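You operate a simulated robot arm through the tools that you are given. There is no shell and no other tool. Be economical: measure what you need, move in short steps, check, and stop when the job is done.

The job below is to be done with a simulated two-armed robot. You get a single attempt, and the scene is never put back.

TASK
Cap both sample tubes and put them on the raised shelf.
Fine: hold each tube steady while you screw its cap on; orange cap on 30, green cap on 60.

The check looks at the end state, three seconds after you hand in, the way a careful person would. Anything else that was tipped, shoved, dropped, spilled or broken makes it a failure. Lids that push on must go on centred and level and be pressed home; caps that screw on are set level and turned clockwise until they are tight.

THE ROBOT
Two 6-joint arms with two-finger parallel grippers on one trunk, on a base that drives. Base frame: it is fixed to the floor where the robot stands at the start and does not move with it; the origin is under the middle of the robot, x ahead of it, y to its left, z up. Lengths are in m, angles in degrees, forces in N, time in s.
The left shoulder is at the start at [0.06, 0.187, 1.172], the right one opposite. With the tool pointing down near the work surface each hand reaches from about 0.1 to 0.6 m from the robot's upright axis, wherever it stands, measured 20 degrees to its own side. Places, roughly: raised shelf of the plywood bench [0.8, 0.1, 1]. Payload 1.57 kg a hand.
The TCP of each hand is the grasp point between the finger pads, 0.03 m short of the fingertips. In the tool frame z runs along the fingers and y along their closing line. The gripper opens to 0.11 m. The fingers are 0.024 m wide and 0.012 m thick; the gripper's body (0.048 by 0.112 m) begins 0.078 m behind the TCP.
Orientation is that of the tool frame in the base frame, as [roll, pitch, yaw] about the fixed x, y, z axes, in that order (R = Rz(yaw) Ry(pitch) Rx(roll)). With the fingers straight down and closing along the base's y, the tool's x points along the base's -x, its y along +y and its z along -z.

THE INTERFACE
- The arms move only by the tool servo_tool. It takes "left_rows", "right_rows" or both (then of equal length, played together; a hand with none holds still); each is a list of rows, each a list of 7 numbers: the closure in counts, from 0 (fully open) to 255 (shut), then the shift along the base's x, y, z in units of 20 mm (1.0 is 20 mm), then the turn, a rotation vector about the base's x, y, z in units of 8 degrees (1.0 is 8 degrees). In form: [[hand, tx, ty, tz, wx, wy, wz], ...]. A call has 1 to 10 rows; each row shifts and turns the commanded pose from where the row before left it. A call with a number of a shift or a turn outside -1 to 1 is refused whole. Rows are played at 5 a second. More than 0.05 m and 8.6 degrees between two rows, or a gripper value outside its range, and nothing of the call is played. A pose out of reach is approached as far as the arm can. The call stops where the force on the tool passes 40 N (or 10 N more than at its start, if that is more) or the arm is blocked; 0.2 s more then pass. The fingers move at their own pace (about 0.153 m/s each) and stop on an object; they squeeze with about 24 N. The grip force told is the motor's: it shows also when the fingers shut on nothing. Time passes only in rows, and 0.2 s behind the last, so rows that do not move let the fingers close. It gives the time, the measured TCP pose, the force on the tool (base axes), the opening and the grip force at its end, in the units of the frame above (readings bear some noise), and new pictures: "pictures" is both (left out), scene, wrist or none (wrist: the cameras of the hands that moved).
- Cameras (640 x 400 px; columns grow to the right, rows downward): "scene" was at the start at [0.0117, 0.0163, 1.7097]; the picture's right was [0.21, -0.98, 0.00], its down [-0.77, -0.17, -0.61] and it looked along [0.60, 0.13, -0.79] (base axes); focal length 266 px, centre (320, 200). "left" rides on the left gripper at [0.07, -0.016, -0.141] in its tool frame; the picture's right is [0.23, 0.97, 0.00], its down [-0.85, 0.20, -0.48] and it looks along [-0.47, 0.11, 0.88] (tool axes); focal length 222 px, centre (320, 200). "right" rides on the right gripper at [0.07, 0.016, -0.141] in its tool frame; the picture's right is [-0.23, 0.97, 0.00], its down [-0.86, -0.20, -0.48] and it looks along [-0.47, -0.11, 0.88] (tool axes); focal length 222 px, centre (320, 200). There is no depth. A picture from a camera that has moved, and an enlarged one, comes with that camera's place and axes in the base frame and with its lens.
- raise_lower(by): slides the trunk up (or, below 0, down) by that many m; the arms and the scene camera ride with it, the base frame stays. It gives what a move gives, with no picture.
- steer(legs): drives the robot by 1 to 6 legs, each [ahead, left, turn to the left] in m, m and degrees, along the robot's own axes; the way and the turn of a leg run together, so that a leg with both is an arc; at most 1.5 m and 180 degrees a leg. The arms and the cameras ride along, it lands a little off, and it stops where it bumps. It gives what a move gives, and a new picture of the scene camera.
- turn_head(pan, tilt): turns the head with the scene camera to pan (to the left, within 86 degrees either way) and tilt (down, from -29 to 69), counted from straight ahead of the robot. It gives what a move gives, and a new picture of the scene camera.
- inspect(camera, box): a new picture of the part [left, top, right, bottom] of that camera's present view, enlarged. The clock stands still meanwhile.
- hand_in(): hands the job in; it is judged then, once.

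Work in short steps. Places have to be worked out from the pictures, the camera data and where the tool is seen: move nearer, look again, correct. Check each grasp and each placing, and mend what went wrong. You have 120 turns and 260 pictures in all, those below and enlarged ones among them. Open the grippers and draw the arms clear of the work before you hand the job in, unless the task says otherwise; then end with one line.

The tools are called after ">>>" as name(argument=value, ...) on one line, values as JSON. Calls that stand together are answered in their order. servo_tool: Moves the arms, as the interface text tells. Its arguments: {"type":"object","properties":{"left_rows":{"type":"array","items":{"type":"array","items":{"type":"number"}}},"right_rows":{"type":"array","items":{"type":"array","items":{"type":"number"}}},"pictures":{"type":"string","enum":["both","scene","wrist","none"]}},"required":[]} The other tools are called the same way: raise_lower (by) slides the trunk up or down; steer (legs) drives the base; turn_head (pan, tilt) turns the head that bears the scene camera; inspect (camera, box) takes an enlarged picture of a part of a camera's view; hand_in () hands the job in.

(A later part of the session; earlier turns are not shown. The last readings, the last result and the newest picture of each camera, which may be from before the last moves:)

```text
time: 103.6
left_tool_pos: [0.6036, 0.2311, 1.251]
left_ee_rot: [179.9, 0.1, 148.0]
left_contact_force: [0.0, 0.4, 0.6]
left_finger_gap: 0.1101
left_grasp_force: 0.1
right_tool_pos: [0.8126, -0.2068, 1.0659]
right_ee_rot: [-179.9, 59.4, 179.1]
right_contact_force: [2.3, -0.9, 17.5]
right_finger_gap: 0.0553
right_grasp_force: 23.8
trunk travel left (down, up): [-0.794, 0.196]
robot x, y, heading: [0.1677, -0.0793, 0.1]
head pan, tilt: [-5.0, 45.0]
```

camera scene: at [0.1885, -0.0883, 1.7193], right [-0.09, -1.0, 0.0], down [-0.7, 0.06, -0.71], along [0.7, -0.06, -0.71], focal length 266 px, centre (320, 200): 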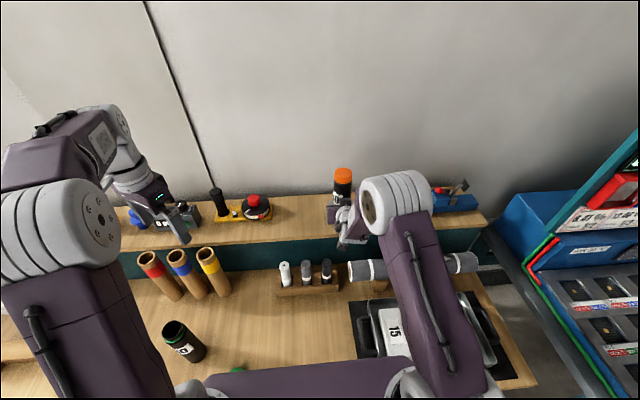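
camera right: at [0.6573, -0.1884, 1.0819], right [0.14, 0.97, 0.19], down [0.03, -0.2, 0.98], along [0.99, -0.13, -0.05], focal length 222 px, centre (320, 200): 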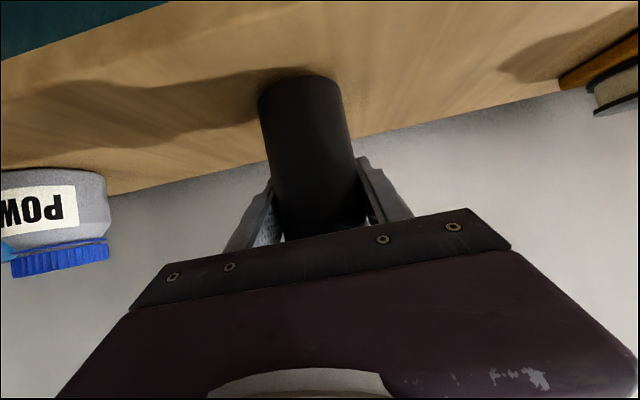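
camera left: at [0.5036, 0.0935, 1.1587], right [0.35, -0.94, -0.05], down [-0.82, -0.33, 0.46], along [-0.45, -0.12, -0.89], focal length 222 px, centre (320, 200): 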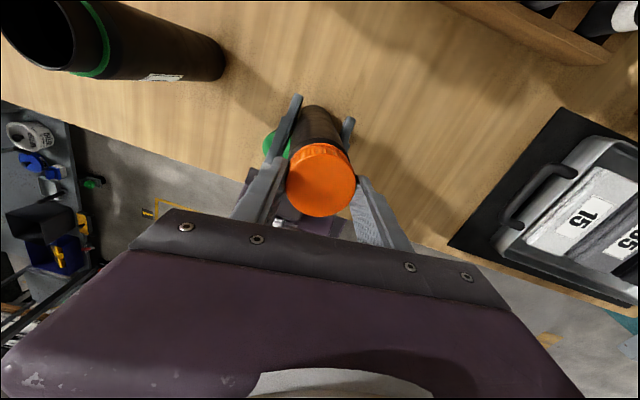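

Contact is made (17 N). I ease off 3 mm, then open the right fingers and check the tube.

>>> raise_lower(by=0.003)

>>> servo_tool(right_rows=[[110, 0, 0, 0, 0, 0, 0], [80, 0, 0, 0, 0, 0, 0], [30, 0, 0, 0, 0, 0, 0], [0, 0, 0, 0, 0, 0, 0], [0, 0, 0, 0, 0, 0, 0]], pictures="both")

```text
time: 104.1
left_tool_pos: [0.6043, 0.2309, 1.2539]
left_ee_rot: [179.9, 0.0, 148.0]
left_contact_force: [-0.3, 0.3, 1.2]
left_finger_gap: 0.11
left_grasp_force: 0.0
right_tool_pos: [0.8134, -0.2069, 1.0658]
right_ee_rot: [-179.8, 59.0, 179.1]
right_contact_force: [2.9, 0.1, 10.4]
right_finger_gap: 0.0552
right_grasp_force: 23.5
trunk travel left (down, up): [-0.797, 0.193]
robot x, y, heading: [0.1698, -0.0831, -0.1]
head pan, tilt: [-5.0, 45.0]
```

```text
time: 105.3
left_tool_pos: [0.6051, 0.2323, 1.2553]
left_ee_rot: [180.0, 0.0, 148.0]
left_contact_force: [-0.2, 0.0, 0.8]
left_finger_gap: 0.11
left_grasp_force: 0.1
right_tool_pos: [0.8146, -0.2073, 1.0639]
right_ee_rot: [-179.8, 58.9, 179.0]
right_contact_force: [0.4, -0.2, 0.3]
right_finger_gap: 0.1102
right_grasp_force: 0.1
trunk travel left (down, up): [-0.797, 0.193]
robot x, y, heading: [0.1736, -0.0851, -0.2]
head pan, tilt: [-5.0, 45.0]
camera scene: at [0.188, -0.0881, 1.7163], right [-0.09, -1.0, 0.0], down [-0.7, 0.06, -0.71], along [0.7, -0.06, -0.71], focal length 266 px, centre (320, 200)
camera right: at [0.657, -0.1883, 1.0791], right [0.14, 0.97, 0.19], down [0.03, -0.2, 0.98], along [0.99, -0.13, -0.05], focal length 222 px, centre (320, 200)
```

scene: 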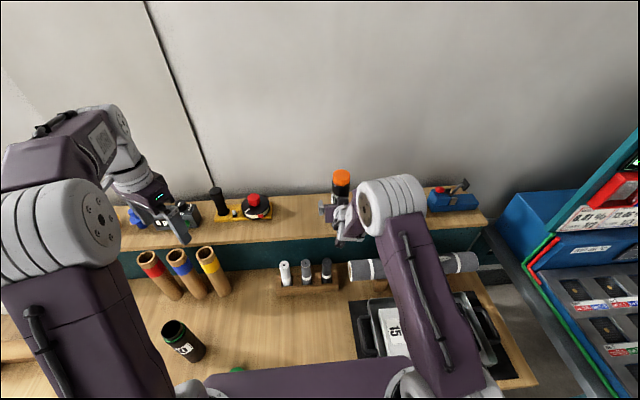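
right: 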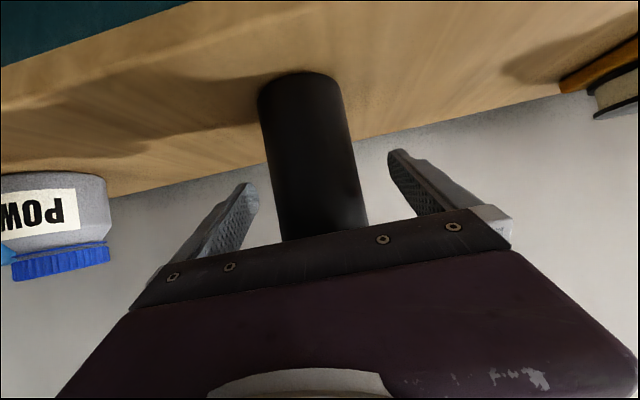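

Tube 30 stands firmly on the shelf. I back straight off to clear the fingers and look again.

>>> steer(legs=[[-0.255, 0, 0]])

>>> inspect(camera="scene", box=[240, 130, 440, 255])

```text
time: 107.2
left_tool_pos: [0.3526, 0.231, 1.2533]
left_ee_rot: [180.0, 0.0, 148.1]
left_contact_force: [-0.2, 0.3, -0.5]
left_finger_gap: 0.11
left_grasp_force: 0.0
right_tool_pos: [0.5612, -0.2058, 1.0641]
right_ee_rot: [-179.9, 58.9, 179.2]
right_contact_force: [0.2, 0.1, 0.6]
right_finger_gap: 0.1101
right_grasp_force: 0.2
trunk travel left (down, up): [-0.797, 0.193]
robot x, y, heading: [-0.083, -0.0823, 0.1]
head pan, tilt: [-5.0, 45.0]
camera scene: at [-0.0637, -0.0884, 1.7162], right [-0.09, -1.0, 0.0], down [-0.71, 0.06, -0.71], along [0.7, -0.06, -0.71], focal length 266 px, centre (320, 200)
```

scene: 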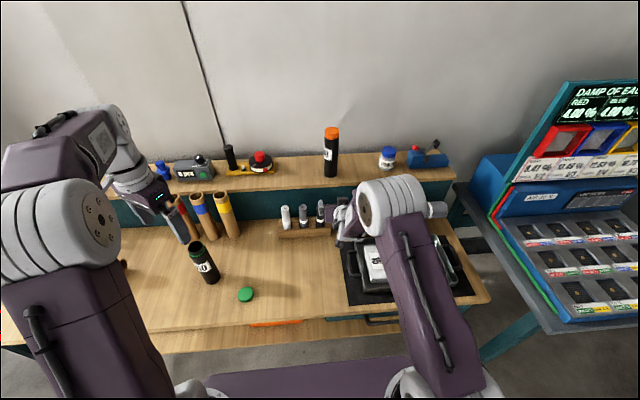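

```text
3.20 times, centred on (340, 192) of scene
camera zoom: at [-0.0637, -0.0884, 1.7162], right [-0.09, -1.0, 0.0], down [-0.71, 0.06, -0.71], along [0.7, -0.06, -0.71], focal length 851 px, centre (256, 224)
```

zoom: 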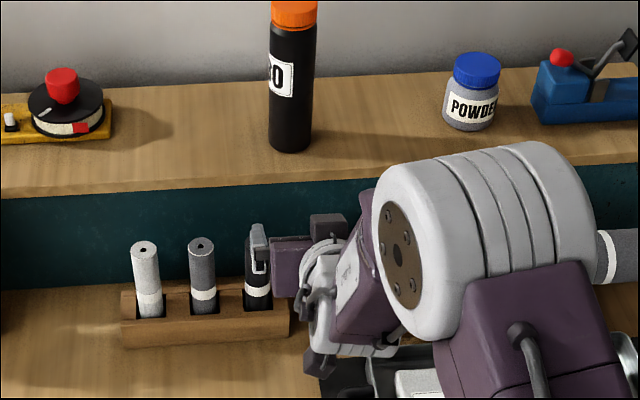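

Tube 30 stands on the shelf, upright and clear of its neighbours. I strafe left 0.23 m to work on tube 60 with the same hand roles.

>>> steer(legs=[[0, 0.232, 0]])

>>> turn_head(pan=0, tilt=58)

```text
time: 108.9
left_tool_pos: [0.3502, 0.4607, 1.2543]
left_ee_rot: [179.8, -0.1, 148.2]
left_contact_force: [0.0, -0.5, 0.5]
left_finger_gap: 0.11
left_grasp_force: 0.0
right_tool_pos: [0.5596, 0.0238, 1.0637]
right_ee_rot: [-180.0, 58.9, 179.2]
right_contact_force: [0.7, 0.0, -0.1]
right_finger_gap: 0.1099
right_grasp_force: 0.0
trunk travel left (down, up): [-0.797, 0.193]
robot x, y, heading: [-0.0863, 0.1507, 0.1]
head pan, tilt: [-5.0, 45.0]
camera scene: at [-0.0662, 0.1392, 1.7163], right [-0.08, -1.0, 0.0], down [-0.7, 0.06, -0.71], along [0.7, -0.06, -0.71], focal length 266 px, centre (320, 200)
```

scene: 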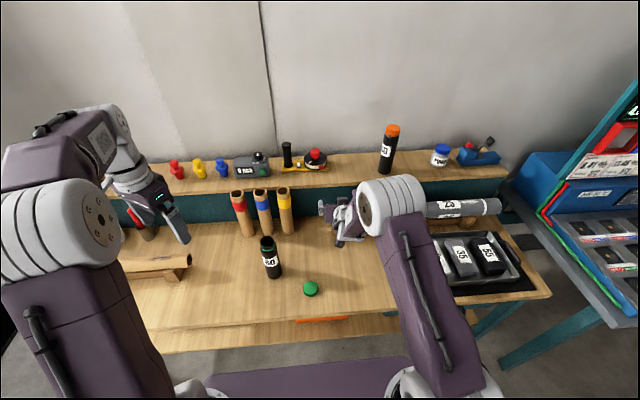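

```text
time: 109.6
left_tool_pos: [0.3501, 0.464, 1.2532]
left_ee_rot: [180.0, 0.0, 148.1]
left_contact_force: [-0.5, 1.4, 0.0]
left_finger_gap: 0.1099
left_grasp_force: 0.0
right_tool_pos: [0.5608, 0.026, 1.0655]
right_ee_rot: [-179.7, 59.0, 179.4]
right_contact_force: [-0.5, -0.6, 0.1]
right_finger_gap: 0.1099
right_grasp_force: 0.2
trunk travel left (down, up): [-0.797, 0.193]
robot x, y, heading: [-0.0875, 0.1475, 0.2]
head pan, tilt: [0.0, 58.0]
camera scene: at [-0.0786, 0.1499, 1.6992], right [0.0, -1.0, 0.0], down [-0.85, 0.0, -0.53], along [0.53, 0.0, -0.85], focal length 266 px, centre (320, 200)
```

scene: 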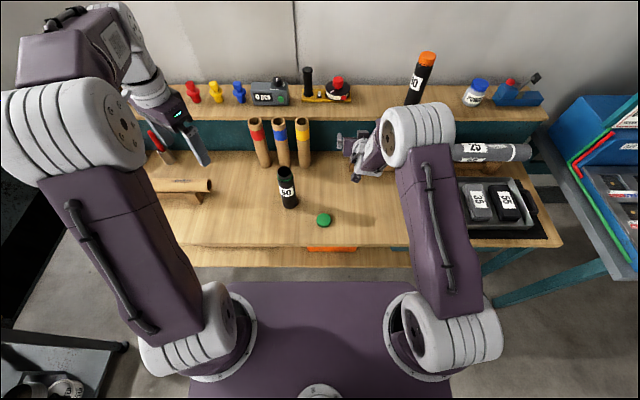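

I enlarge the view to measure the green cap and tube 60 from here.

>>> inspect(camera="scene", box=[250, 140, 370, 240])

```text
4.00 times, centred on (310, 190) of scene
camera zoom: at [-0.0786, 0.1499, 1.6992], right [0.0, -1.0, 0.0], down [-0.85, 0.0, -0.53], along [0.53, 0.0, -0.85], focal length 1064 px, centre (360, 240)
```

zoom: 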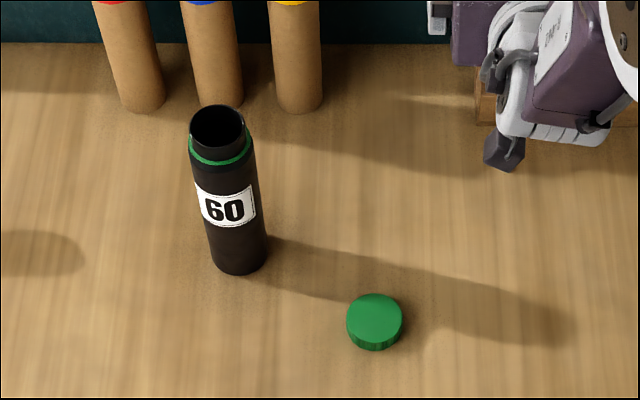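

The measurements hold: green cap at (0.387, 0.137), tube 60 at (0.470, 0.269). I bring the left hand, high up, over the green cap.

>>> servo_tool(left_rows=[[0, 0.12, -1, 0, 0, 0, 0.4], [0, 0.12, -1, 0, 0, 0, 0.4], [0, 0.12, -1, 0, 0, 0, 0.4], [0, 0.12, -1, 0, 0, 0, 0.4], [0, 0.12, -1, 0, 0, 0, 0.4], [0, 0.12, -1, 0, 0, 0, 0.4], [0, 0.12, -1, 0, 0, 0, 0.4], [0, 0.12, -1, 0, 0, 0, 0.4], [0, 0.12, -1, 0, 0, 0, 0.4], [0, 0.12, -1, 0, 0, 0, 0.4]], pictures="none")

>>> servo_tool(left_rows=[[0, 0.12, -1, 0, 0, 0, 0], [0, 0.12, -1, 0, 0, 0, 0], [0, 0.12, -1, 0, 0, 0, 0], [0, 0.12, -1, 0, 0, 0, 0], [0, 0.12, -1, 0, 0, 0, 0], [0, 0, -1, -0.5, 0, 0, 0], [0, 0, -0.3, -1, 0, 0, 0], [0, 0, 0, -1, 0, 0, 0], [0, 0, 0, -1, 0, 0, 0], [0, 0, 0, -1, 0, 0, 0]], pictures="both")

```text
time: 111.8
left_tool_pos: [0.3725, 0.262, 1.2553]
left_ee_rot: [179.9, 0.1, -179.7]
left_contact_force: [0.3, 0.4, -0.3]
left_finger_gap: 0.1102
left_grasp_force: 0.0
right_tool_pos: [0.5597, 0.0251, 1.0653]
right_ee_rot: [-179.9, 58.9, 179.4]
right_contact_force: [-0.5, -0.5, 0.1]
right_finger_gap: 0.1103
right_grasp_force: 0.0
trunk travel left (down, up): [-0.797, 0.193]
robot x, y, heading: [-0.0898, 0.153, 0.3]
head pan, tilt: [0.0, 58.0]
```

```text
time: 114.0
left_tool_pos: [0.3855, 0.1354, 1.1644]
left_ee_rot: [179.9, 0.0, -179.8]
left_contact_force: [0.2, 0.1, -0.1]
left_finger_gap: 0.11
left_grasp_force: 0.1
right_tool_pos: [0.5605, 0.0256, 1.0654]
right_ee_rot: [-179.8, 58.9, 179.2]
right_contact_force: [-0.6, 0.6, -0.8]
right_finger_gap: 0.11
right_grasp_force: 0.2
trunk travel left (down, up): [-0.797, 0.193]
robot x, y, heading: [-0.084, 0.1458, 0.2]
head pan, tilt: [0.0, 58.0]
camera scene: at [-0.0783, 0.1486, 1.6992], right [0.0, -1.0, 0.0], down [-0.85, 0.0, -0.53], along [0.53, 0.0, -0.85], focal length 266 px, centre (320, 200)
camera left: at [0.3165, 0.1194, 1.3041], right [-0.23, 0.97, 0.0], down [0.85, 0.2, 0.48], along [0.47, 0.11, -0.88], focal length 222 px, centre (320, 200)
```

scene: 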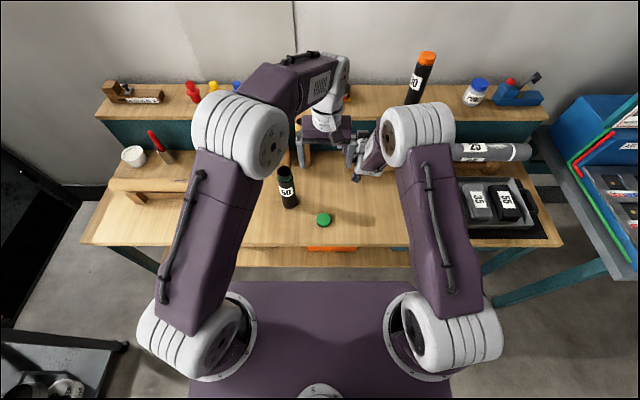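
left: 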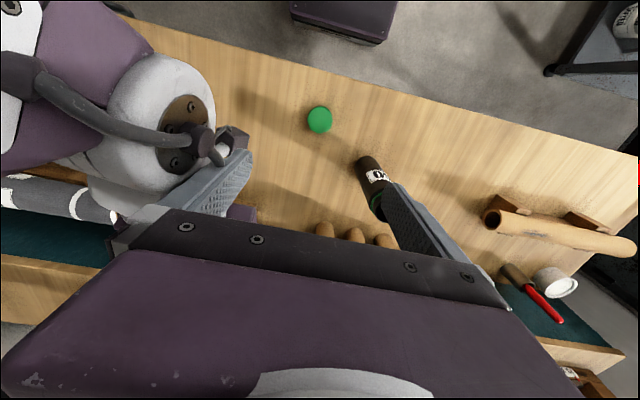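

The right wrist sits close to the left hand's right side. I turn the left hand 90° clockwise so its narrow side faces the right arm, and check.

>>> servo_tool(left_rows=[[0, 0, 0.1, 0, 0, 0, -1], [0, 0, 0, 0, 0, 0, -1], [0, 0, 0, 0, 0, 0, -1], [0, 0, 0, 0, 0, 0, -1], [0, 0, 0, 0, 0, 0, -1], [0, 0, 0, 0, 0, 0, -1], [0, 0, 0, 0, 0, 0, -1], [0, 0, 0, 0, 0, 0, -1], [0, 0, 0, 0, 0, 0, -1], [0, 0, 0, 0, 0, 0, -1]], pictures="both")

```text
time: 116.2
left_tool_pos: [0.3855, 0.1379, 1.1633]
left_ee_rot: [179.8, 0.1, 100.1]
left_contact_force: [-0.2, 0.9, 0.6]
left_finger_gap: 0.1102
left_grasp_force: 0.0
right_tool_pos: [0.5604, 0.0253, 1.0653]
right_ee_rot: [-179.8, 58.9, 179.3]
right_contact_force: [0.5, 0.3, -0.3]
right_finger_gap: 0.1101
right_grasp_force: 0.1
trunk travel left (down, up): [-0.797, 0.193]
robot x, y, heading: [-0.0852, 0.1469, 0.3]
head pan, tilt: [0.0, 58.0]
camera scene: at [-0.0786, 0.1485, 1.6992], right [0.0, -1.0, 0.0], down [-0.85, 0.0, -0.53], along [0.53, 0.0, -0.85], focal length 266 px, centre (320, 200)
camera left: at [0.3579, 0.2052, 1.304], right [0.92, 0.39, 0.0], down [0.35, -0.81, 0.48], along [0.19, -0.44, -0.88], focal length 222 px, centre (320, 200)
```

scene: 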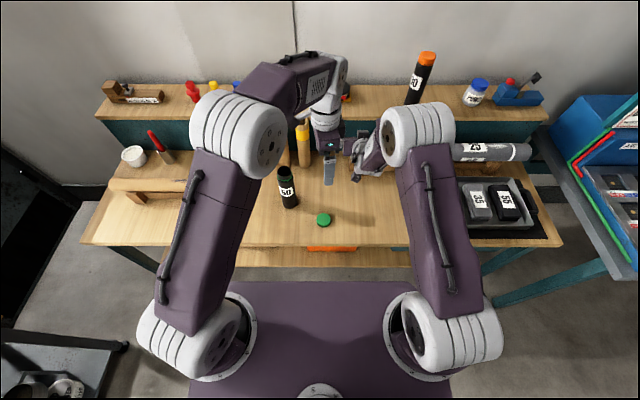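
left: 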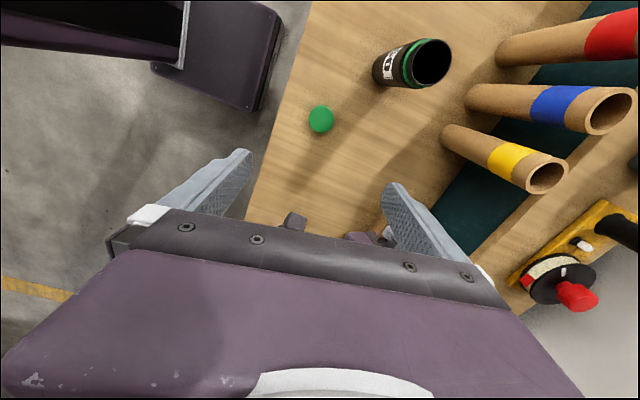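

The green cap lies at (0.389, 0.138), under the hand. I descend.

>>> servo_tool(left_rows=[[0, 0.15, 0, -1, 0, 0, 0], [0, 0, 0, -1, 0, 0, 0], [0, 0, 0, -1, 0, 0, 0], [0, 0, 0, -1, 0, 0, 0], [0, 0, 0, -1, 0, 0, 0], [0, 0, 0, -1, 0, 0, 0], [0, 0, 0, -1, 0, 0, 0], [0, 0, 0, -1, 0, 0, 0], [0, 0, 0, -1, 0, 0, 0], [0, 0, 0, -1, 0, 0, 0]], pictures="none")

>>> servo_tool(left_rows=[[0, 0, 0, -1, 0, 0, 0], [0, 0, 0, -1, 0, 0, 0], [0, 0, 0, -1, 0, 0, 0], [0, 0, 0, -1, 0, 0, 0], [0, 0, 0, -1, 0, 0, 0], [0, 0, 0, -0.9, 0, 0, 0], [0, 0, 0, 0, 0, 0, 0]], pictures="both")

```text
time: 118.4
left_tool_pos: [0.3885, 0.1392, 0.9653]
left_ee_rot: [179.9, 0.1, 100.2]
left_contact_force: [1.1, 0.4, 0.8]
left_finger_gap: 0.11
left_grasp_force: 0.1
right_tool_pos: [0.5603, 0.0254, 1.0646]
right_ee_rot: [-179.8, 58.9, 179.4]
right_contact_force: [0.8, -0.4, 0.8]
right_finger_gap: 0.1105
right_grasp_force: 0.0
trunk travel left (down, up): [-0.797, 0.193]
robot x, y, heading: [-0.0886, 0.1493, 0.2]
head pan, tilt: [0.0, 58.0]
```

```text
time: 120.0
left_tool_pos: [0.3889, 0.1394, 0.8463]
left_ee_rot: [179.9, 0.0, 100.1]
left_contact_force: [-0.8, -1.3, 0.8]
left_finger_gap: 0.1099
left_grasp_force: 0.0
right_tool_pos: [0.5601, 0.0259, 1.065]
right_ee_rot: [-179.8, 59.0, 179.3]
right_contact_force: [0.2, 0.1, 0.0]
right_finger_gap: 0.1099
right_grasp_force: 0.1
trunk travel left (down, up): [-0.797, 0.193]
robot x, y, heading: [-0.0907, 0.1478, 0.2]
head pan, tilt: [0.0, 58.0]
camera scene: at [-0.0788, 0.1485, 1.6992], right [0.0, -1.0, 0.0], down [-0.85, 0.0, -0.53], along [0.53, 0.0, -0.85], focal length 266 px, centre (320, 200)
camera left: at [0.3613, 0.2057, 0.9863], right [0.92, 0.4, 0.0], down [0.35, -0.81, 0.48], along [0.19, -0.44, -0.88], focal length 222 px, centre (320, 200)
```

scene: 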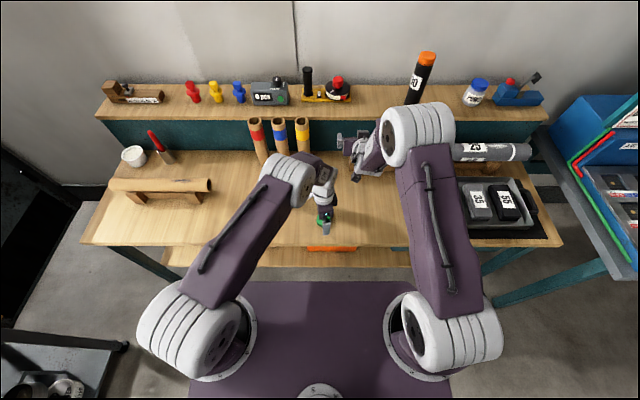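
left: 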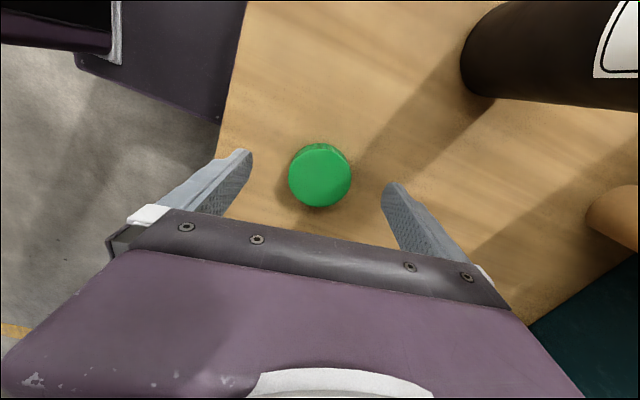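

I'm aligned to within about 1 mm. I descend the last 13 mm and close on the cap.

>>> servo_tool(left_rows=[[0, 0, 0.05, -0.4, 0, 0, 0], [0, 0, 0, -0.25, 0, 0, 0], [0, 0, 0, 0, 0, 0, 0], [120, 0, 0, 0, 0, 0, 0], [160, 0, 0, 0, 0, 0, 0], [255, 0, 0, 0, 0, 0, 0], [255, 0, 0, 0, 0, 0, 0]], pictures="wrist")

```text
time: 121.6
left_tool_pos: [0.3886, 0.1404, 0.8322]
left_ee_rot: [179.9, 0.0, 100.1]
left_contact_force: [0.2, 1.2, 0.5]
left_finger_gap: 0.0514
left_grasp_force: 24.1
right_tool_pos: [0.5602, 0.0261, 1.0653]
right_ee_rot: [-179.8, 58.9, 179.3]
right_contact_force: [0.5, -0.3, 0.0]
right_finger_gap: 0.1099
right_grasp_force: 0.1
trunk travel left (down, up): [-0.797, 0.193]
robot x, y, heading: [-0.085, 0.1489, 0.2]
head pan, tilt: [0.0, 58.0]
camera left: at [0.3611, 0.2066, 0.9736], right [0.92, 0.4, 0.0], down [0.35, -0.81, 0.48], along [0.19, -0.44, -0.88], focal length 222 px, centre (320, 200)
```

left: 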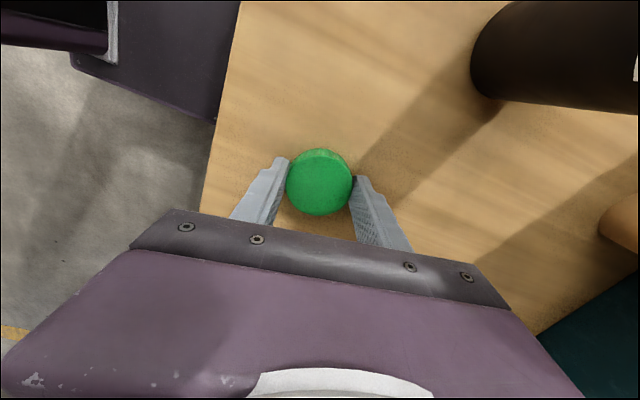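

The green cap is gripped (51 mm). I lift it well above the tubes.

>>> servo_tool(left_rows=[[255, 0, 0, 1, 0, 0, 0], [255, 0, 0, 1, 0, 0, 0], [255, 0, 0, 1, 0, 0, 0], [255, 0, 0, 1, 0, 0, 0], [255, 0, 0, 1, 0, 0, 0], [255, 0, 0, 1, 0, 0, 0], [255, 0, 0, 1, 0, 0, 0], [255, 0, 0, 1, 0, 0, 0], [255, 0, 0, 1, 0, 0, 0], [255, 0, 0, 1, 0, 0, 0]], pictures="none")

>>> servo_tool(left_rows=[[255, 0, 0, 1, 0, 0, 0], [255, 0, 0, 1, 0, 0, 0], [255, 0, 0, 1, 0, 0, 0], [255, 0, 0, 1, 0, 0, 0], [255, 0, 0, 1, 0, 0, 0], [255, 0, 0, 1, 0, 0, 0], [255, 0, 0, 1, 0, 0, 0], [255, 0, 0.5, 1, 0, 0, 0], [255, 0, 1, 0, 0, 0, 0.5], [255, 0, 1, 0, 0, 0, 1]], pictures="none")

>>> servo_tool(left_rows=[[255, -0.2, 1, 0, 0, 0, 1], [255, -0.2, 1, 0, 0, 0, 1], [255, -0.2, 1, 0, 0, 0, 1], [255, -0.2, 1, 0, 0, 0, 1], [255, -0.2, 1, 0, 0, 0, 1], [255, -0.2, 1, 0, 0, 0, 1], [255, -0.2, 1, 0, 0, 0, 1], [255, 0, 1, 0, 0, 0, 1], [255, 0, 1, 0, 0, 0, 1], [255, 0, 1, 0, 0, 0, 1]], pictures="scene")

```text
time: 123.8
left_tool_pos: [0.3875, 0.1402, 1.033]
left_ee_rot: [179.9, 0.0, 100.1]
left_contact_force: [0.6, 0.1, 0.2]
left_finger_gap: 0.0518
left_grasp_force: 23.3
right_tool_pos: [0.5608, 0.0243, 1.0638]
right_ee_rot: [-179.8, 59.0, 179.3]
right_contact_force: [-0.4, 0.7, -0.1]
right_finger_gap: 0.1102
right_grasp_force: 0.1
trunk travel left (down, up): [-0.797, 0.193]
robot x, y, heading: [-0.0861, 0.147, 0.3]
head pan, tilt: [0.0, 58.0]
```

```text
time: 126.0
left_tool_pos: [0.3893, 0.1902, 1.1928]
left_ee_rot: [179.9, -0.1, 112.3]
left_contact_force: [0.2, 0.2, -0.8]
left_finger_gap: 0.0518
left_grasp_force: 23.8
right_tool_pos: [0.5606, 0.0255, 1.0656]
right_ee_rot: [-179.8, 59.0, 179.4]
right_contact_force: [-0.1, -0.1, -0.4]
right_finger_gap: 0.11
right_grasp_force: 0.1
trunk travel left (down, up): [-0.797, 0.193]
robot x, y, heading: [-0.0853, 0.1469, 0.6]
head pan, tilt: [0.0, 58.0]
```

```text
time: 128.2
left_tool_pos: [0.36, 0.3922, 1.1928]
left_ee_rot: [179.9, 0.1, -167.7]
left_contact_force: [-0.4, 0.8, -0.3]
left_finger_gap: 0.0519
left_grasp_force: 24.2
right_tool_pos: [0.56, 0.0251, 1.0653]
right_ee_rot: [-179.8, 59.0, 179.4]
right_contact_force: [-0.1, 0.5, -0.2]
right_finger_gap: 0.11
right_grasp_force: 0.0
trunk travel left (down, up): [-0.797, 0.193]
robot x, y, heading: [-0.0855, 0.1472, 0.5]
head pan, tilt: [0.0, 58.0]
camera scene: at [-0.0787, 0.1496, 1.6992], right [0.0, -1.0, 0.0], down [-0.85, 0.0, -0.53], along [0.53, 0.0, -0.85], focal length 266 px, centre (320, 200)
```

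scene: 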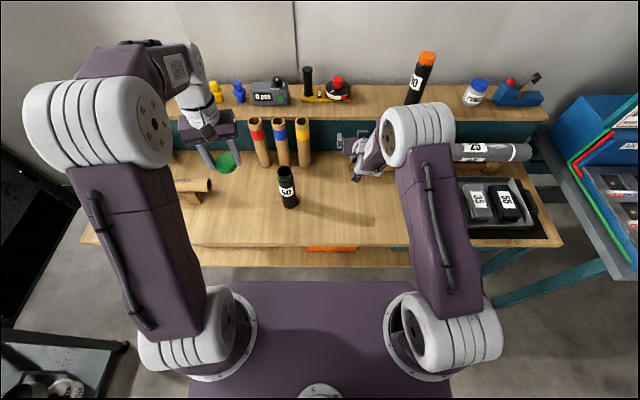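

I move the left hand farther left, and bring the right hand up and across towards tube 60.

>>> servo_tool(left_rows=[[255, 0, 1, 0, 0, 0, 0], [255, 0, 1, 0, 0, 0, 0], [255, 0, 1, 0, 0, 0, 0], [255, 0, 1, 0, 0, 0, 0], [255, 0, 0.5, 0, 0, 0, 0], [255, 0, 0, 0, 0, 0, 0], [255, 0, 0, 0, 0, 0, 0], [255, 0, 0, 0, 0, 0, 0], [255, 0, 0, 0, 0, 0, 0], [255, 0, 0, 0, 0, 0, 0]], right_rows=[[0, 0, 0.5, 1, 0, 0, 0], [0, 0, 0.5, 1, 0, 0, 0], [0, -0.3, 0.5, 1, 0, 0, 0], [0, -0.3, 0.5, 1, 0, 0, 0], [0, -0.3, 0.5, 1, 0, 0, 0], [0, -0.4, 1, 0, 0, 0, 0], [0, -0.4, 1, 0, 0, 0, 0], [0, -0.4, 1, 0, 0, 0, 0], [0, -0.4, 1, 0, 0, 0, 0], [0, -0.4, 1, 0, 0, 0, 0]], pictures="none")

>>> servo_tool(right_rows=[[0, -0.3, 1, 0, 0, 0, 0], [0, -0.3, 1, 0, 0, 0, 0], [0, -0.2, 1, 0, 0, 0, 0], [0, 0, 1, 0, 0, 0, 0], [0, 0, 0.7, 0, 0, 0, 0], [0, 0, 0, 0, 0, 0, 0]], pictures="scene")

```text
time: 130.4
left_tool_pos: [0.3599, 0.4819, 1.1912]
left_ee_rot: [179.8, 0.0, -167.8]
left_contact_force: [0.7, 0.2, -0.2]
left_finger_gap: 0.0515
left_grasp_force: 24.3
right_tool_pos: [0.5019, 0.177, 1.1645]
right_ee_rot: [-179.6, 59.0, 179.4]
right_contact_force: [1.3, 0.4, -0.2]
right_finger_gap: 0.1102
right_grasp_force: 0.0
trunk travel left (down, up): [-0.797, 0.193]
robot x, y, heading: [-0.0866, 0.1469, 0.5]
head pan, tilt: [0.0, 58.0]
```

```text
time: 131.8
left_tool_pos: [0.3616, 0.4803, 1.1925]
left_ee_rot: [179.9, -0.1, -167.8]
left_contact_force: [-0.6, -0.7, -0.2]
left_finger_gap: 0.0517
left_grasp_force: 24.1
right_tool_pos: [0.4862, 0.2693, 1.1652]
right_ee_rot: [-179.9, 58.8, 179.3]
right_contact_force: [1.1, 0.1, -0.4]
right_finger_gap: 0.11
right_grasp_force: 0.1
trunk travel left (down, up): [-0.797, 0.193]
robot x, y, heading: [-0.0844, 0.1482, 0.5]
head pan, tilt: [0.0, 58.0]
camera scene: at [-0.0787, 0.1482, 1.6992], right [0.0, -1.0, 0.0], down [-0.85, 0.0, -0.53], along [0.53, 0.0, -0.85], focal length 266 px, centre (320, 200)
```

scene: 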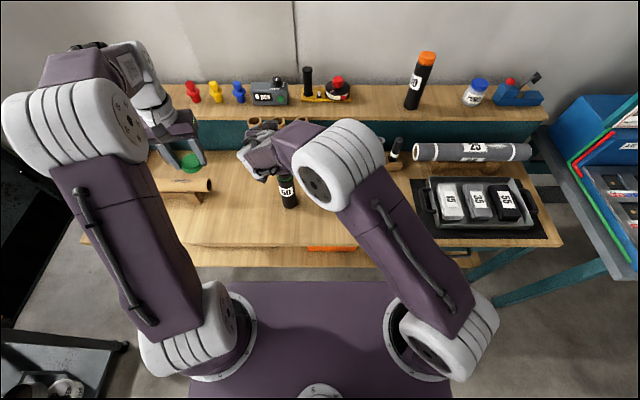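

I descend over tube 60, correcting x by −13 mm, and stop halfway to check the centring.

>>> servo_tool(right_rows=[[0, -0.35, 0, -0.5, 0, 0, 0], [0, -0.3, 0, -1, 0, 0, 0], [0, 0, 0, -1, 0, 0, 0], [0, 0, 0, -1, 0, 0, 0], [0, 0, 0, -1, 0, 0, 0], [0, 0, 0, -1, 0, 0, 0], [0, 0, 0, -1, 0, 0, 0], [0, 0, 0, -1, 0, 0, 0], [0, 0, 0, -1, 0, 0, 0], [0, 0, 0, -1, 0, 0, 0]], pictures="both")

```text
time: 134.0
left_tool_pos: [0.3617, 0.4803, 1.1927]
left_ee_rot: [179.9, 0.0, -167.8]
left_contact_force: [-0.5, 0.4, 0.1]
left_finger_gap: 0.0515
left_grasp_force: 24.4
right_tool_pos: [0.4754, 0.2686, 0.9767]
right_ee_rot: [-179.9, 58.9, 179.1]
right_contact_force: [-0.1, 0.5, -0.1]
right_finger_gap: 0.1099
right_grasp_force: 0.1
trunk travel left (down, up): [-0.797, 0.193]
robot x, y, heading: [-0.0859, 0.1502, 0.3]
head pan, tilt: [0.0, 58.0]
camera scene: at [-0.0783, 0.1489, 1.6992], right [0.0, -1.0, 0.0], down [-0.85, 0.0, -0.53], along [0.53, 0.0, -0.85], focal length 266 px, centre (320, 200)
camera right: at [0.3166, 0.2874, 0.9897], right [0.13, 0.97, 0.19], down [0.03, -0.2, 0.98], along [0.99, -0.12, -0.05], focal length 222 px, centre (320, 200)
```

scene: 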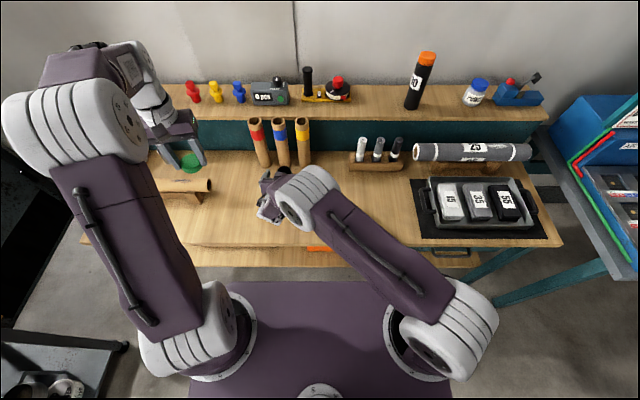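
right: 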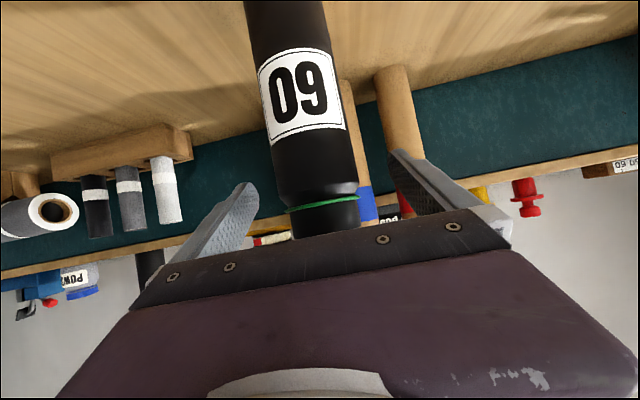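

The tube is nearly centred, about 4 mm to the right. I correct that and descend to the holding height.

>>> servo_tool(right_rows=[[0, 0, -0.2, -1, 0, 0, 0], [0, 0, 0, -1, 0, 0, 0], [0, 0, 0, -1, 0, 0, 0], [0, 0, 0, -1, 0, 0, 0], [0, 0, 0, -1, 0, 0, 0], [0, 0, 0, -0.1, 0, 0, 0], [0, 0, 0, 0, 0, 0, 0]], pictures="wrist")

```text
time: 135.6
left_tool_pos: [0.3618, 0.4809, 1.1928]
left_ee_rot: [179.9, 0.0, -167.8]
left_contact_force: [-0.1, 0.4, 0.7]
left_finger_gap: 0.052
left_grasp_force: 23.8
right_tool_pos: [0.4733, 0.2653, 0.8738]
right_ee_rot: [-179.9, 58.9, 179.2]
right_contact_force: [-0.5, 0.0, -0.7]
right_finger_gap: 0.11
right_grasp_force: 0.0
trunk travel left (down, up): [-0.797, 0.193]
robot x, y, heading: [-0.0864, 0.1456, 0.2]
head pan, tilt: [0.0, 58.0]
camera right: at [0.3161, 0.2838, 0.8873], right [0.13, 0.97, 0.19], down [0.03, -0.2, 0.98], along [0.99, -0.12, -0.05], focal length 222 px, centre (320, 200)
```

right: 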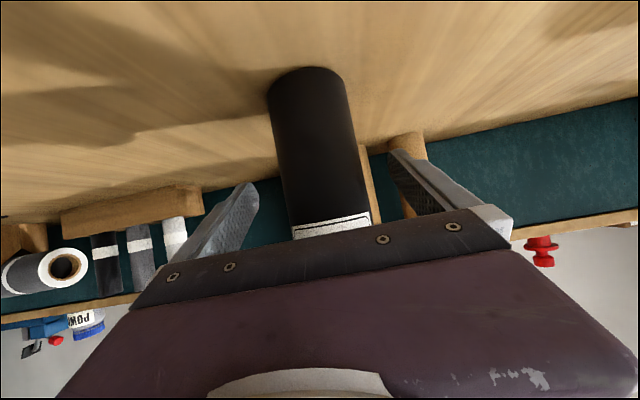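

Compared with the gripped view of tube 30, this tube now sits about 6 mm towards +y. I shift back by that and close gently.

>>> servo_tool(right_rows=[[0, 0, 0.28, 0, 0, 0, 0], [0, 0, 0, 0, 0, 0, 0], [100, 0, 0, 0, 0, 0, 0], [120, 0, 0, 0, 0, 0, 0], [255, 0, 0, 0, 0, 0, 0], [255, 0, 0, 0, 0, 0, 0], [255, 0, 0, 0, 0, 0, 0]], pictures="both")

>>> inspect(camera="scene", box=[230, 140, 350, 240])

```text
time: 137.2
left_tool_pos: [0.3614, 0.4798, 1.1931]
left_ee_rot: [179.9, 0.0, -167.8]
left_contact_force: [-0.7, -0.1, 0.3]
left_finger_gap: 0.0514
left_grasp_force: 24.3
right_tool_pos: [0.4742, 0.2718, 0.8749]
right_ee_rot: [-179.8, 59.0, 179.3]
right_contact_force: [-1.3, 0.5, 0.4]
right_finger_gap: 0.0556
right_grasp_force: 24.5
trunk travel left (down, up): [-0.797, 0.193]
robot x, y, heading: [-0.087, 0.1488, 0.4]
head pan, tilt: [0.0, 58.0]
camera scene: at [-0.0786, 0.1488, 1.6992], right [0.0, -1.0, 0.0], down [-0.85, 0.0, -0.53], along [0.53, 0.0, -0.85], focal length 266 px, centre (320, 200)
camera right: at [0.3161, 0.2893, 0.8872], right [0.13, 0.97, 0.19], down [0.03, -0.2, 0.98], along [0.99, -0.12, -0.05], focal length 222 px, centre (320, 200)
```

scene: 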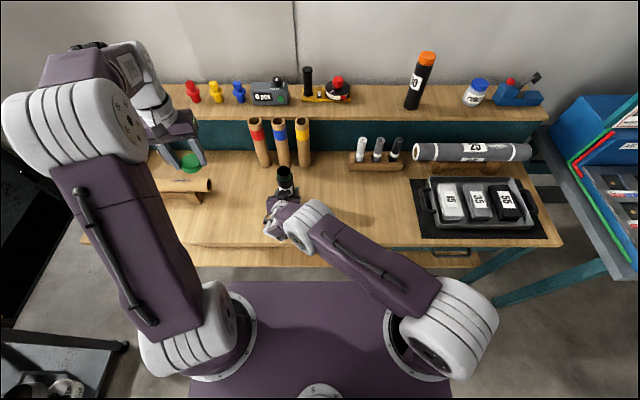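
right: 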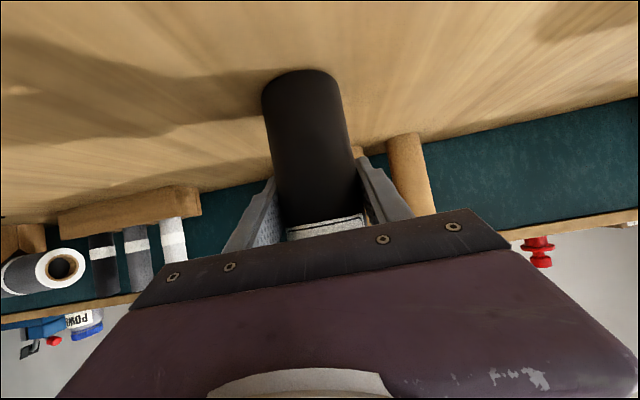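

```text
4.00 times, centred on (290, 190) of scene
camera zoom: at [-0.0786, 0.1488, 1.6992], right [0.0, -1.0, 0.0], down [-0.85, 0.0, -0.53], along [0.53, 0.0, -0.85], focal length 1064 px, centre (440, 240)
```

zoom: 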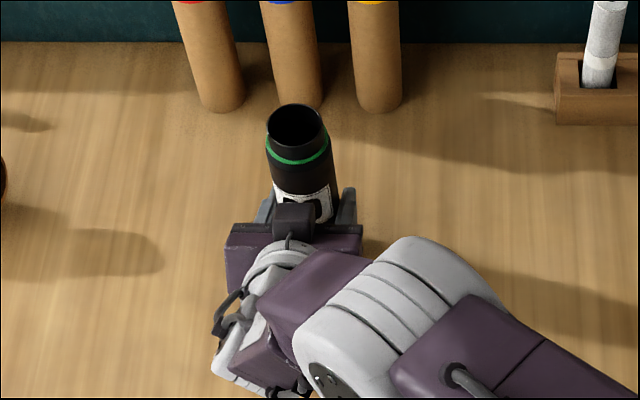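

Tube 60 is held. I bring the cap over it, pre-turning the left hand counter-clockwise.

>>> servo_tool(left_rows=[[255, 0.54, -1, 0, 0, 0, 0.55], [255, 0.54, -1, 0, 0, 0, 0.55], [255, 0.54, -1, 0, 0, 0, 0.55], [255, 0.54, -1, 0, 0, 0, 0.55], [255, 0.54, -1, 0, 0, 0, 0.55], [255, 0.54, -1, 0, 0, 0, 0.55], [255, 0.54, -1, 0, 0, 0, 0.55], [255, 0.54, -1, 0, 0, 0, 0.55], [255, 0.54, -1, 0, 0, 0, 0.55], [255, 0.54, -1, 0, 0, 0, 0.55]], pictures="none")

>>> servo_tool(left_rows=[[255, 0, -0.4, -0.5, 0, 0, 0], [255, 0, 0, -1, 0, 0, 0], [255, 0, 0, -1, 0, 0, 0], [255, 0, 0, -1, 0, 0, 0], [255, 0, 0, -1, 0, 0, 0], [255, 0, 0, 0, 0, 0, 0]], pictures="scene")

>>> inspect(camera="left", box=[240, 110, 400, 210])

```text
time: 139.4
left_tool_pos: [0.4696, 0.2794, 1.192]
left_ee_rot: [179.9, 0.0, -123.7]
left_contact_force: [-0.1, -0.4, 0.6]
left_finger_gap: 0.0516
left_grasp_force: 24.4
right_tool_pos: [0.4736, 0.2708, 0.8731]
right_ee_rot: [180.0, 58.9, 179.3]
right_contact_force: [0.1, 0.2, -0.3]
right_finger_gap: 0.0556
right_grasp_force: 24.1
trunk travel left (down, up): [-0.797, 0.193]
robot x, y, heading: [-0.0846, 0.1465, 0.3]
head pan, tilt: [0.0, 58.0]
```

```text
time: 140.8
left_tool_pos: [0.4668, 0.2716, 1.1018]
left_ee_rot: [179.8, 0.1, -123.8]
left_contact_force: [0.2, -0.7, -0.6]
left_finger_gap: 0.0519
left_grasp_force: 24.5
right_tool_pos: [0.4717, 0.2711, 0.8738]
right_ee_rot: [-179.8, 59.0, 179.2]
right_contact_force: [0.0, 0.4, 0.0]
right_finger_gap: 0.0557
right_grasp_force: 23.9
trunk travel left (down, up): [-0.797, 0.193]
robot x, y, heading: [-0.0844, 0.1489, 0.2]
head pan, tilt: [0.0, 58.0]
camera scene: at [-0.0786, 0.1486, 1.6992], right [0.0, -1.0, 0.0], down [-0.85, 0.0, -0.53], along [0.53, 0.0, -0.85], focal length 266 px, centre (320, 200)
```

scene: 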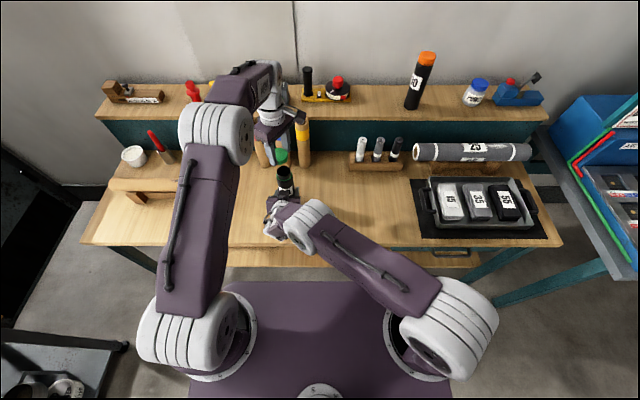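

```text
4.00 times, centred on (320, 160) of left
camera zoom: at [0.4433, 0.2062, 1.2426], right [-0.94, 0.35, 0.0], down [0.31, 0.82, 0.48], along [0.17, 0.45, -0.88], focal length 888 px, centre (320, 360)
```

zoom: 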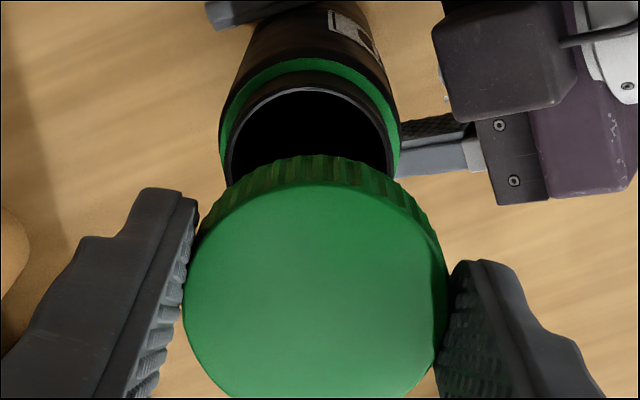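

The cap needs about +1.3 mm in x and −1.4 mm in y. I correct that and lower to just above the rim.

>>> servo_tool(left_rows=[[255, 0.065, -0.065, -0.6, 0, 0, 0], [255, 0, 0, -0.8, 0, 0, 0], [255, 0, 0, -0.8, 0, 0, 0], [255, 0, 0, -0.7, 0, 0, 0], [255, 0, 0, 0, 0, 0, 0]], pictures="none")

>>> inspect(camera="left", box=[240, 110, 400, 210])

>>> inspect(camera="scene", box=[250, 135, 330, 185])

```text
time: 142.0
left_tool_pos: [0.4708, 0.2702, 1.0432]
left_ee_rot: [179.9, 0.0, -123.8]
left_contact_force: [-0.5, -0.3, -0.8]
left_finger_gap: 0.0516
left_grasp_force: 24.3
right_tool_pos: [0.4748, 0.272, 0.8737]
right_ee_rot: [-179.8, 59.0, 179.3]
right_contact_force: [-0.4, 0.4, 0.9]
right_finger_gap: 0.0559
right_grasp_force: 23.4
trunk travel left (down, up): [-0.797, 0.193]
robot x, y, heading: [-0.0867, 0.1526, 0.8]
head pan, tilt: [0.0, 58.0]
```

```text
4.00 times, centred on (320, 160) of left
camera zoom: at [0.4462, 0.2047, 1.1841], right [-0.94, 0.35, 0.0], down [0.31, 0.82, 0.48], along [0.17, 0.45, -0.88], focal length 888 px, centre (320, 360)
```

zoom: 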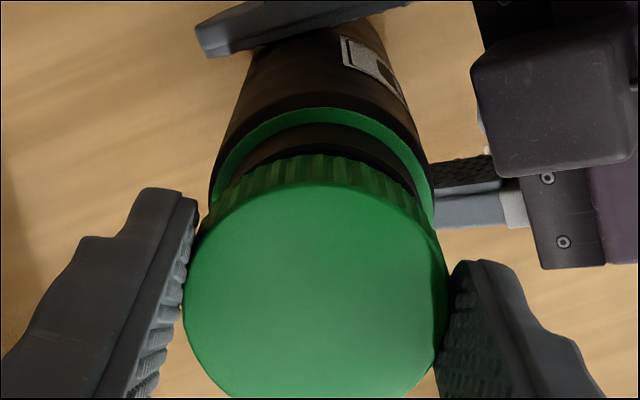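

```text
8.00 times, centred on (290, 160) of scene
camera zoom: at [-0.0786, 0.1487, 1.6992], right [0.0, -1.0, 0.0], down [-0.85, 0.0, -0.53], along [0.53, 0.0, -0.85], focal length 2128 px, centre (560, 520)
```

zoom: 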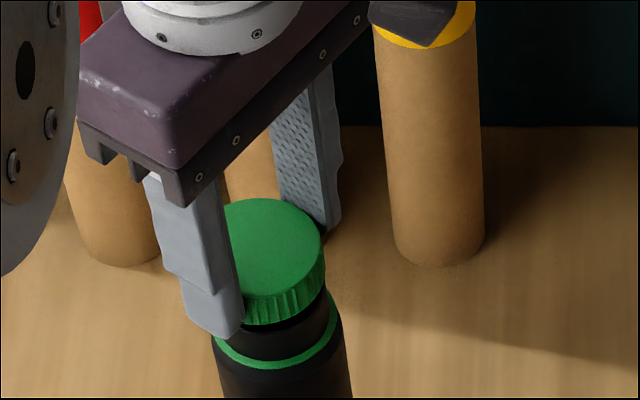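

Alignment is within about 1 mm. I trim (−0.6, −0.6 mm) and lower to contact.

>>> servo_tool(left_rows=[[255, -0.03, -0.03, -0.2, 0, 0, 0], [255, 0, 0, -0.2, 0, 0, 0], [255, 0, 0, 0, 0, 0, 0]], pictures="none")

>>> servo_tool(left_rows=[[255, 0, 0, -0.15, 0, 0, 0], [255, 0, 0, 0, 0, 0, 0]], pictures="none")

>>> inspect(camera="scene", box=[250, 140, 330, 190])

```text
time: 142.8
left_tool_pos: [0.4685, 0.27, 1.0357]
left_ee_rot: [179.8, 0.0, -123.8]
left_contact_force: [-2.0, 0.2, 3.5]
left_finger_gap: 0.0517
left_grasp_force: 24.3
right_tool_pos: [0.4744, 0.2704, 0.8736]
right_ee_rot: [-179.7, 58.8, 179.3]
right_contact_force: [2.3, 0.6, 0.1]
right_finger_gap: 0.0556
right_grasp_force: 24.2
trunk travel left (down, up): [-0.797, 0.193]
robot x, y, heading: [-0.0836, 0.1481, 0.4]
head pan, tilt: [0.0, 58.0]
```

```text
time: 143.4
left_tool_pos: [0.4696, 0.2688, 1.0336]
left_ee_rot: [179.9, 0.0, -123.8]
left_contact_force: [-4.7, -0.3, 23.1]
left_finger_gap: 0.0517
left_grasp_force: 24.3
right_tool_pos: [0.4734, 0.2704, 0.8733]
right_ee_rot: [-179.8, 58.9, 179.3]
right_contact_force: [8.0, 1.9, -10.8]
right_finger_gap: 0.0556
right_grasp_force: 23.6
trunk travel left (down, up): [-0.797, 0.193]
robot x, y, heading: [-0.0842, 0.146, 0.0]
head pan, tilt: [0.0, 58.0]
```

```text
8.00 times, centred on (290, 165) of scene
camera zoom: at [-0.0799, 0.1484, 1.6993], right [0.0, -1.0, 0.0], down [-0.85, 0.0, -0.53], along [0.53, 0.0, -0.85], focal length 2128 px, centre (560, 480)
```

zoom: 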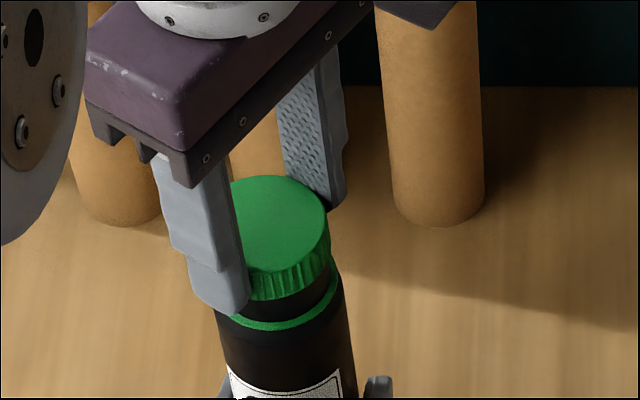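

There's 23 N of contact, just as with the orange cap. I turn clockwise 80° to catch the thread.

>>> servo_tool(left_rows=[[255, 0, 0, -0.05, 0, 0, -1], [255, 0, 0, 0, 0, 0, -1], [255, 0, 0, 0, 0, 0, -1], [255, 0, 0, 0, 0, 0, -1], [255, 0, 0, 0, 0, 0, -1], [255, 0, 0, 0, 0, 0, -1], [255, 0, 0, 0, 0, 0, -1], [255, 0, 0, 0, 0, 0, -1], [255, 0, 0, 0, 0, 0, -1], [255, 0, 0, 0, 0, 0, -1]], pictures="none")

>>> inspect(camera="scene", box=[250, 140, 330, 190])

```text
time: 145.6
left_tool_pos: [0.4691, 0.27, 1.0323]
left_ee_rot: [179.9, 0.0, 156.1]
left_contact_force: [-3.5, 5.8, 0.8]
left_finger_gap: 0.0519
left_grasp_force: 24.0
right_tool_pos: [0.4729, 0.2699, 0.8727]
right_ee_rot: [-179.9, 59.0, 179.1]
right_contact_force: [6.6, -5.6, 2.8]
right_finger_gap: 0.0558
right_grasp_force: 24.1
trunk travel left (down, up): [-0.797, 0.193]
robot x, y, heading: [-0.0863, 0.1489, 0.2]
head pan, tilt: [0.0, 58.0]
```

```text
8.00 times, centred on (290, 165) of scene
camera zoom: at [-0.0787, 0.1485, 1.6992], right [0.0, -1.0, 0.0], down [-0.85, 0.0, -0.53], along [0.53, 0.0, -0.85], focal length 2128 px, centre (560, 480)
```

zoom: 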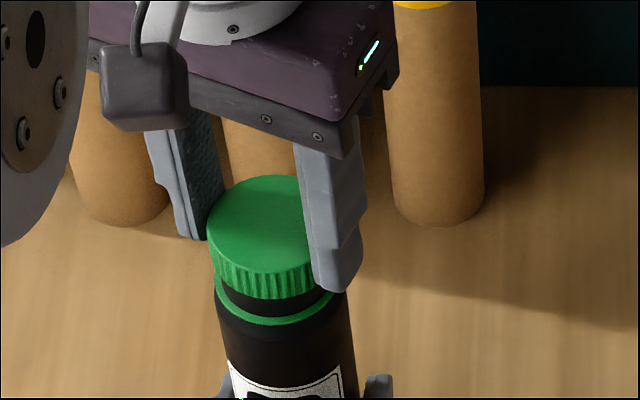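

The thread is catching as before. I continue clockwise with a slight downward feed.

>>> servo_tool(left_rows=[[255, 0, 0, -0.1, 0, 0, -1], [255, 0, 0, -0.05, 0, 0, -1], [255, 0, 0, -0.05, 0, 0, -1], [255, 0, 0, -0.04, 0, 0, -1], [255, 0, 0, -0.04, 0, 0, -1], [255, 0, 0, -0.04, 0, 0, -1], [255, 0, 0, -0.04, 0, 0, -1], [255, 0, 0, -0.04, 0, 0, -1], [255, 0, 0, -0.04, 0, 0, -1], [255, 0, 0, -0.04, 0, 0, -1]], pictures="none")

>>> inspect(camera="scene", box=[250, 140, 330, 190])

```text
time: 147.8
left_tool_pos: [0.4687, 0.27, 1.0231]
left_ee_rot: [179.9, -0.1, 76.1]
left_contact_force: [4.4, 6.4, 1.9]
left_finger_gap: 0.0516
left_grasp_force: 24.3
right_tool_pos: [0.4726, 0.2711, 0.873]
right_ee_rot: [-179.8, 59.1, 179.5]
right_contact_force: [-5.0, -7.7, 2.4]
right_finger_gap: 0.0561
right_grasp_force: 24.4
trunk travel left (down, up): [-0.797, 0.193]
robot x, y, heading: [-0.0839, 0.1488, 0.1]
head pan, tilt: [0.0, 58.0]
```

```text
8.00 times, centred on (290, 165) of scene
camera zoom: at [-0.0796, 0.1485, 1.6991], right [0.0, -1.0, 0.0], down [-0.85, 0.0, -0.53], along [0.53, 0.0, -0.85], focal length 2128 px, centre (560, 480)
```

zoom: 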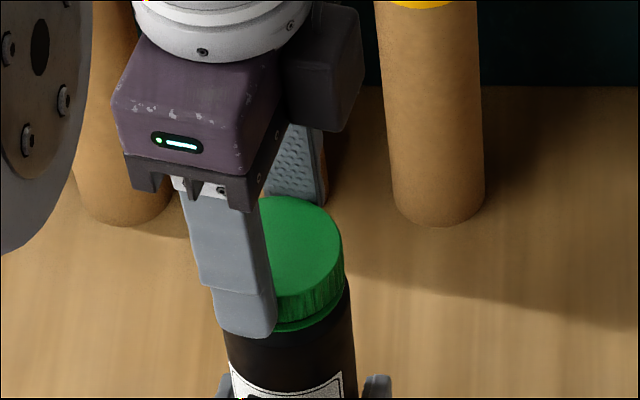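

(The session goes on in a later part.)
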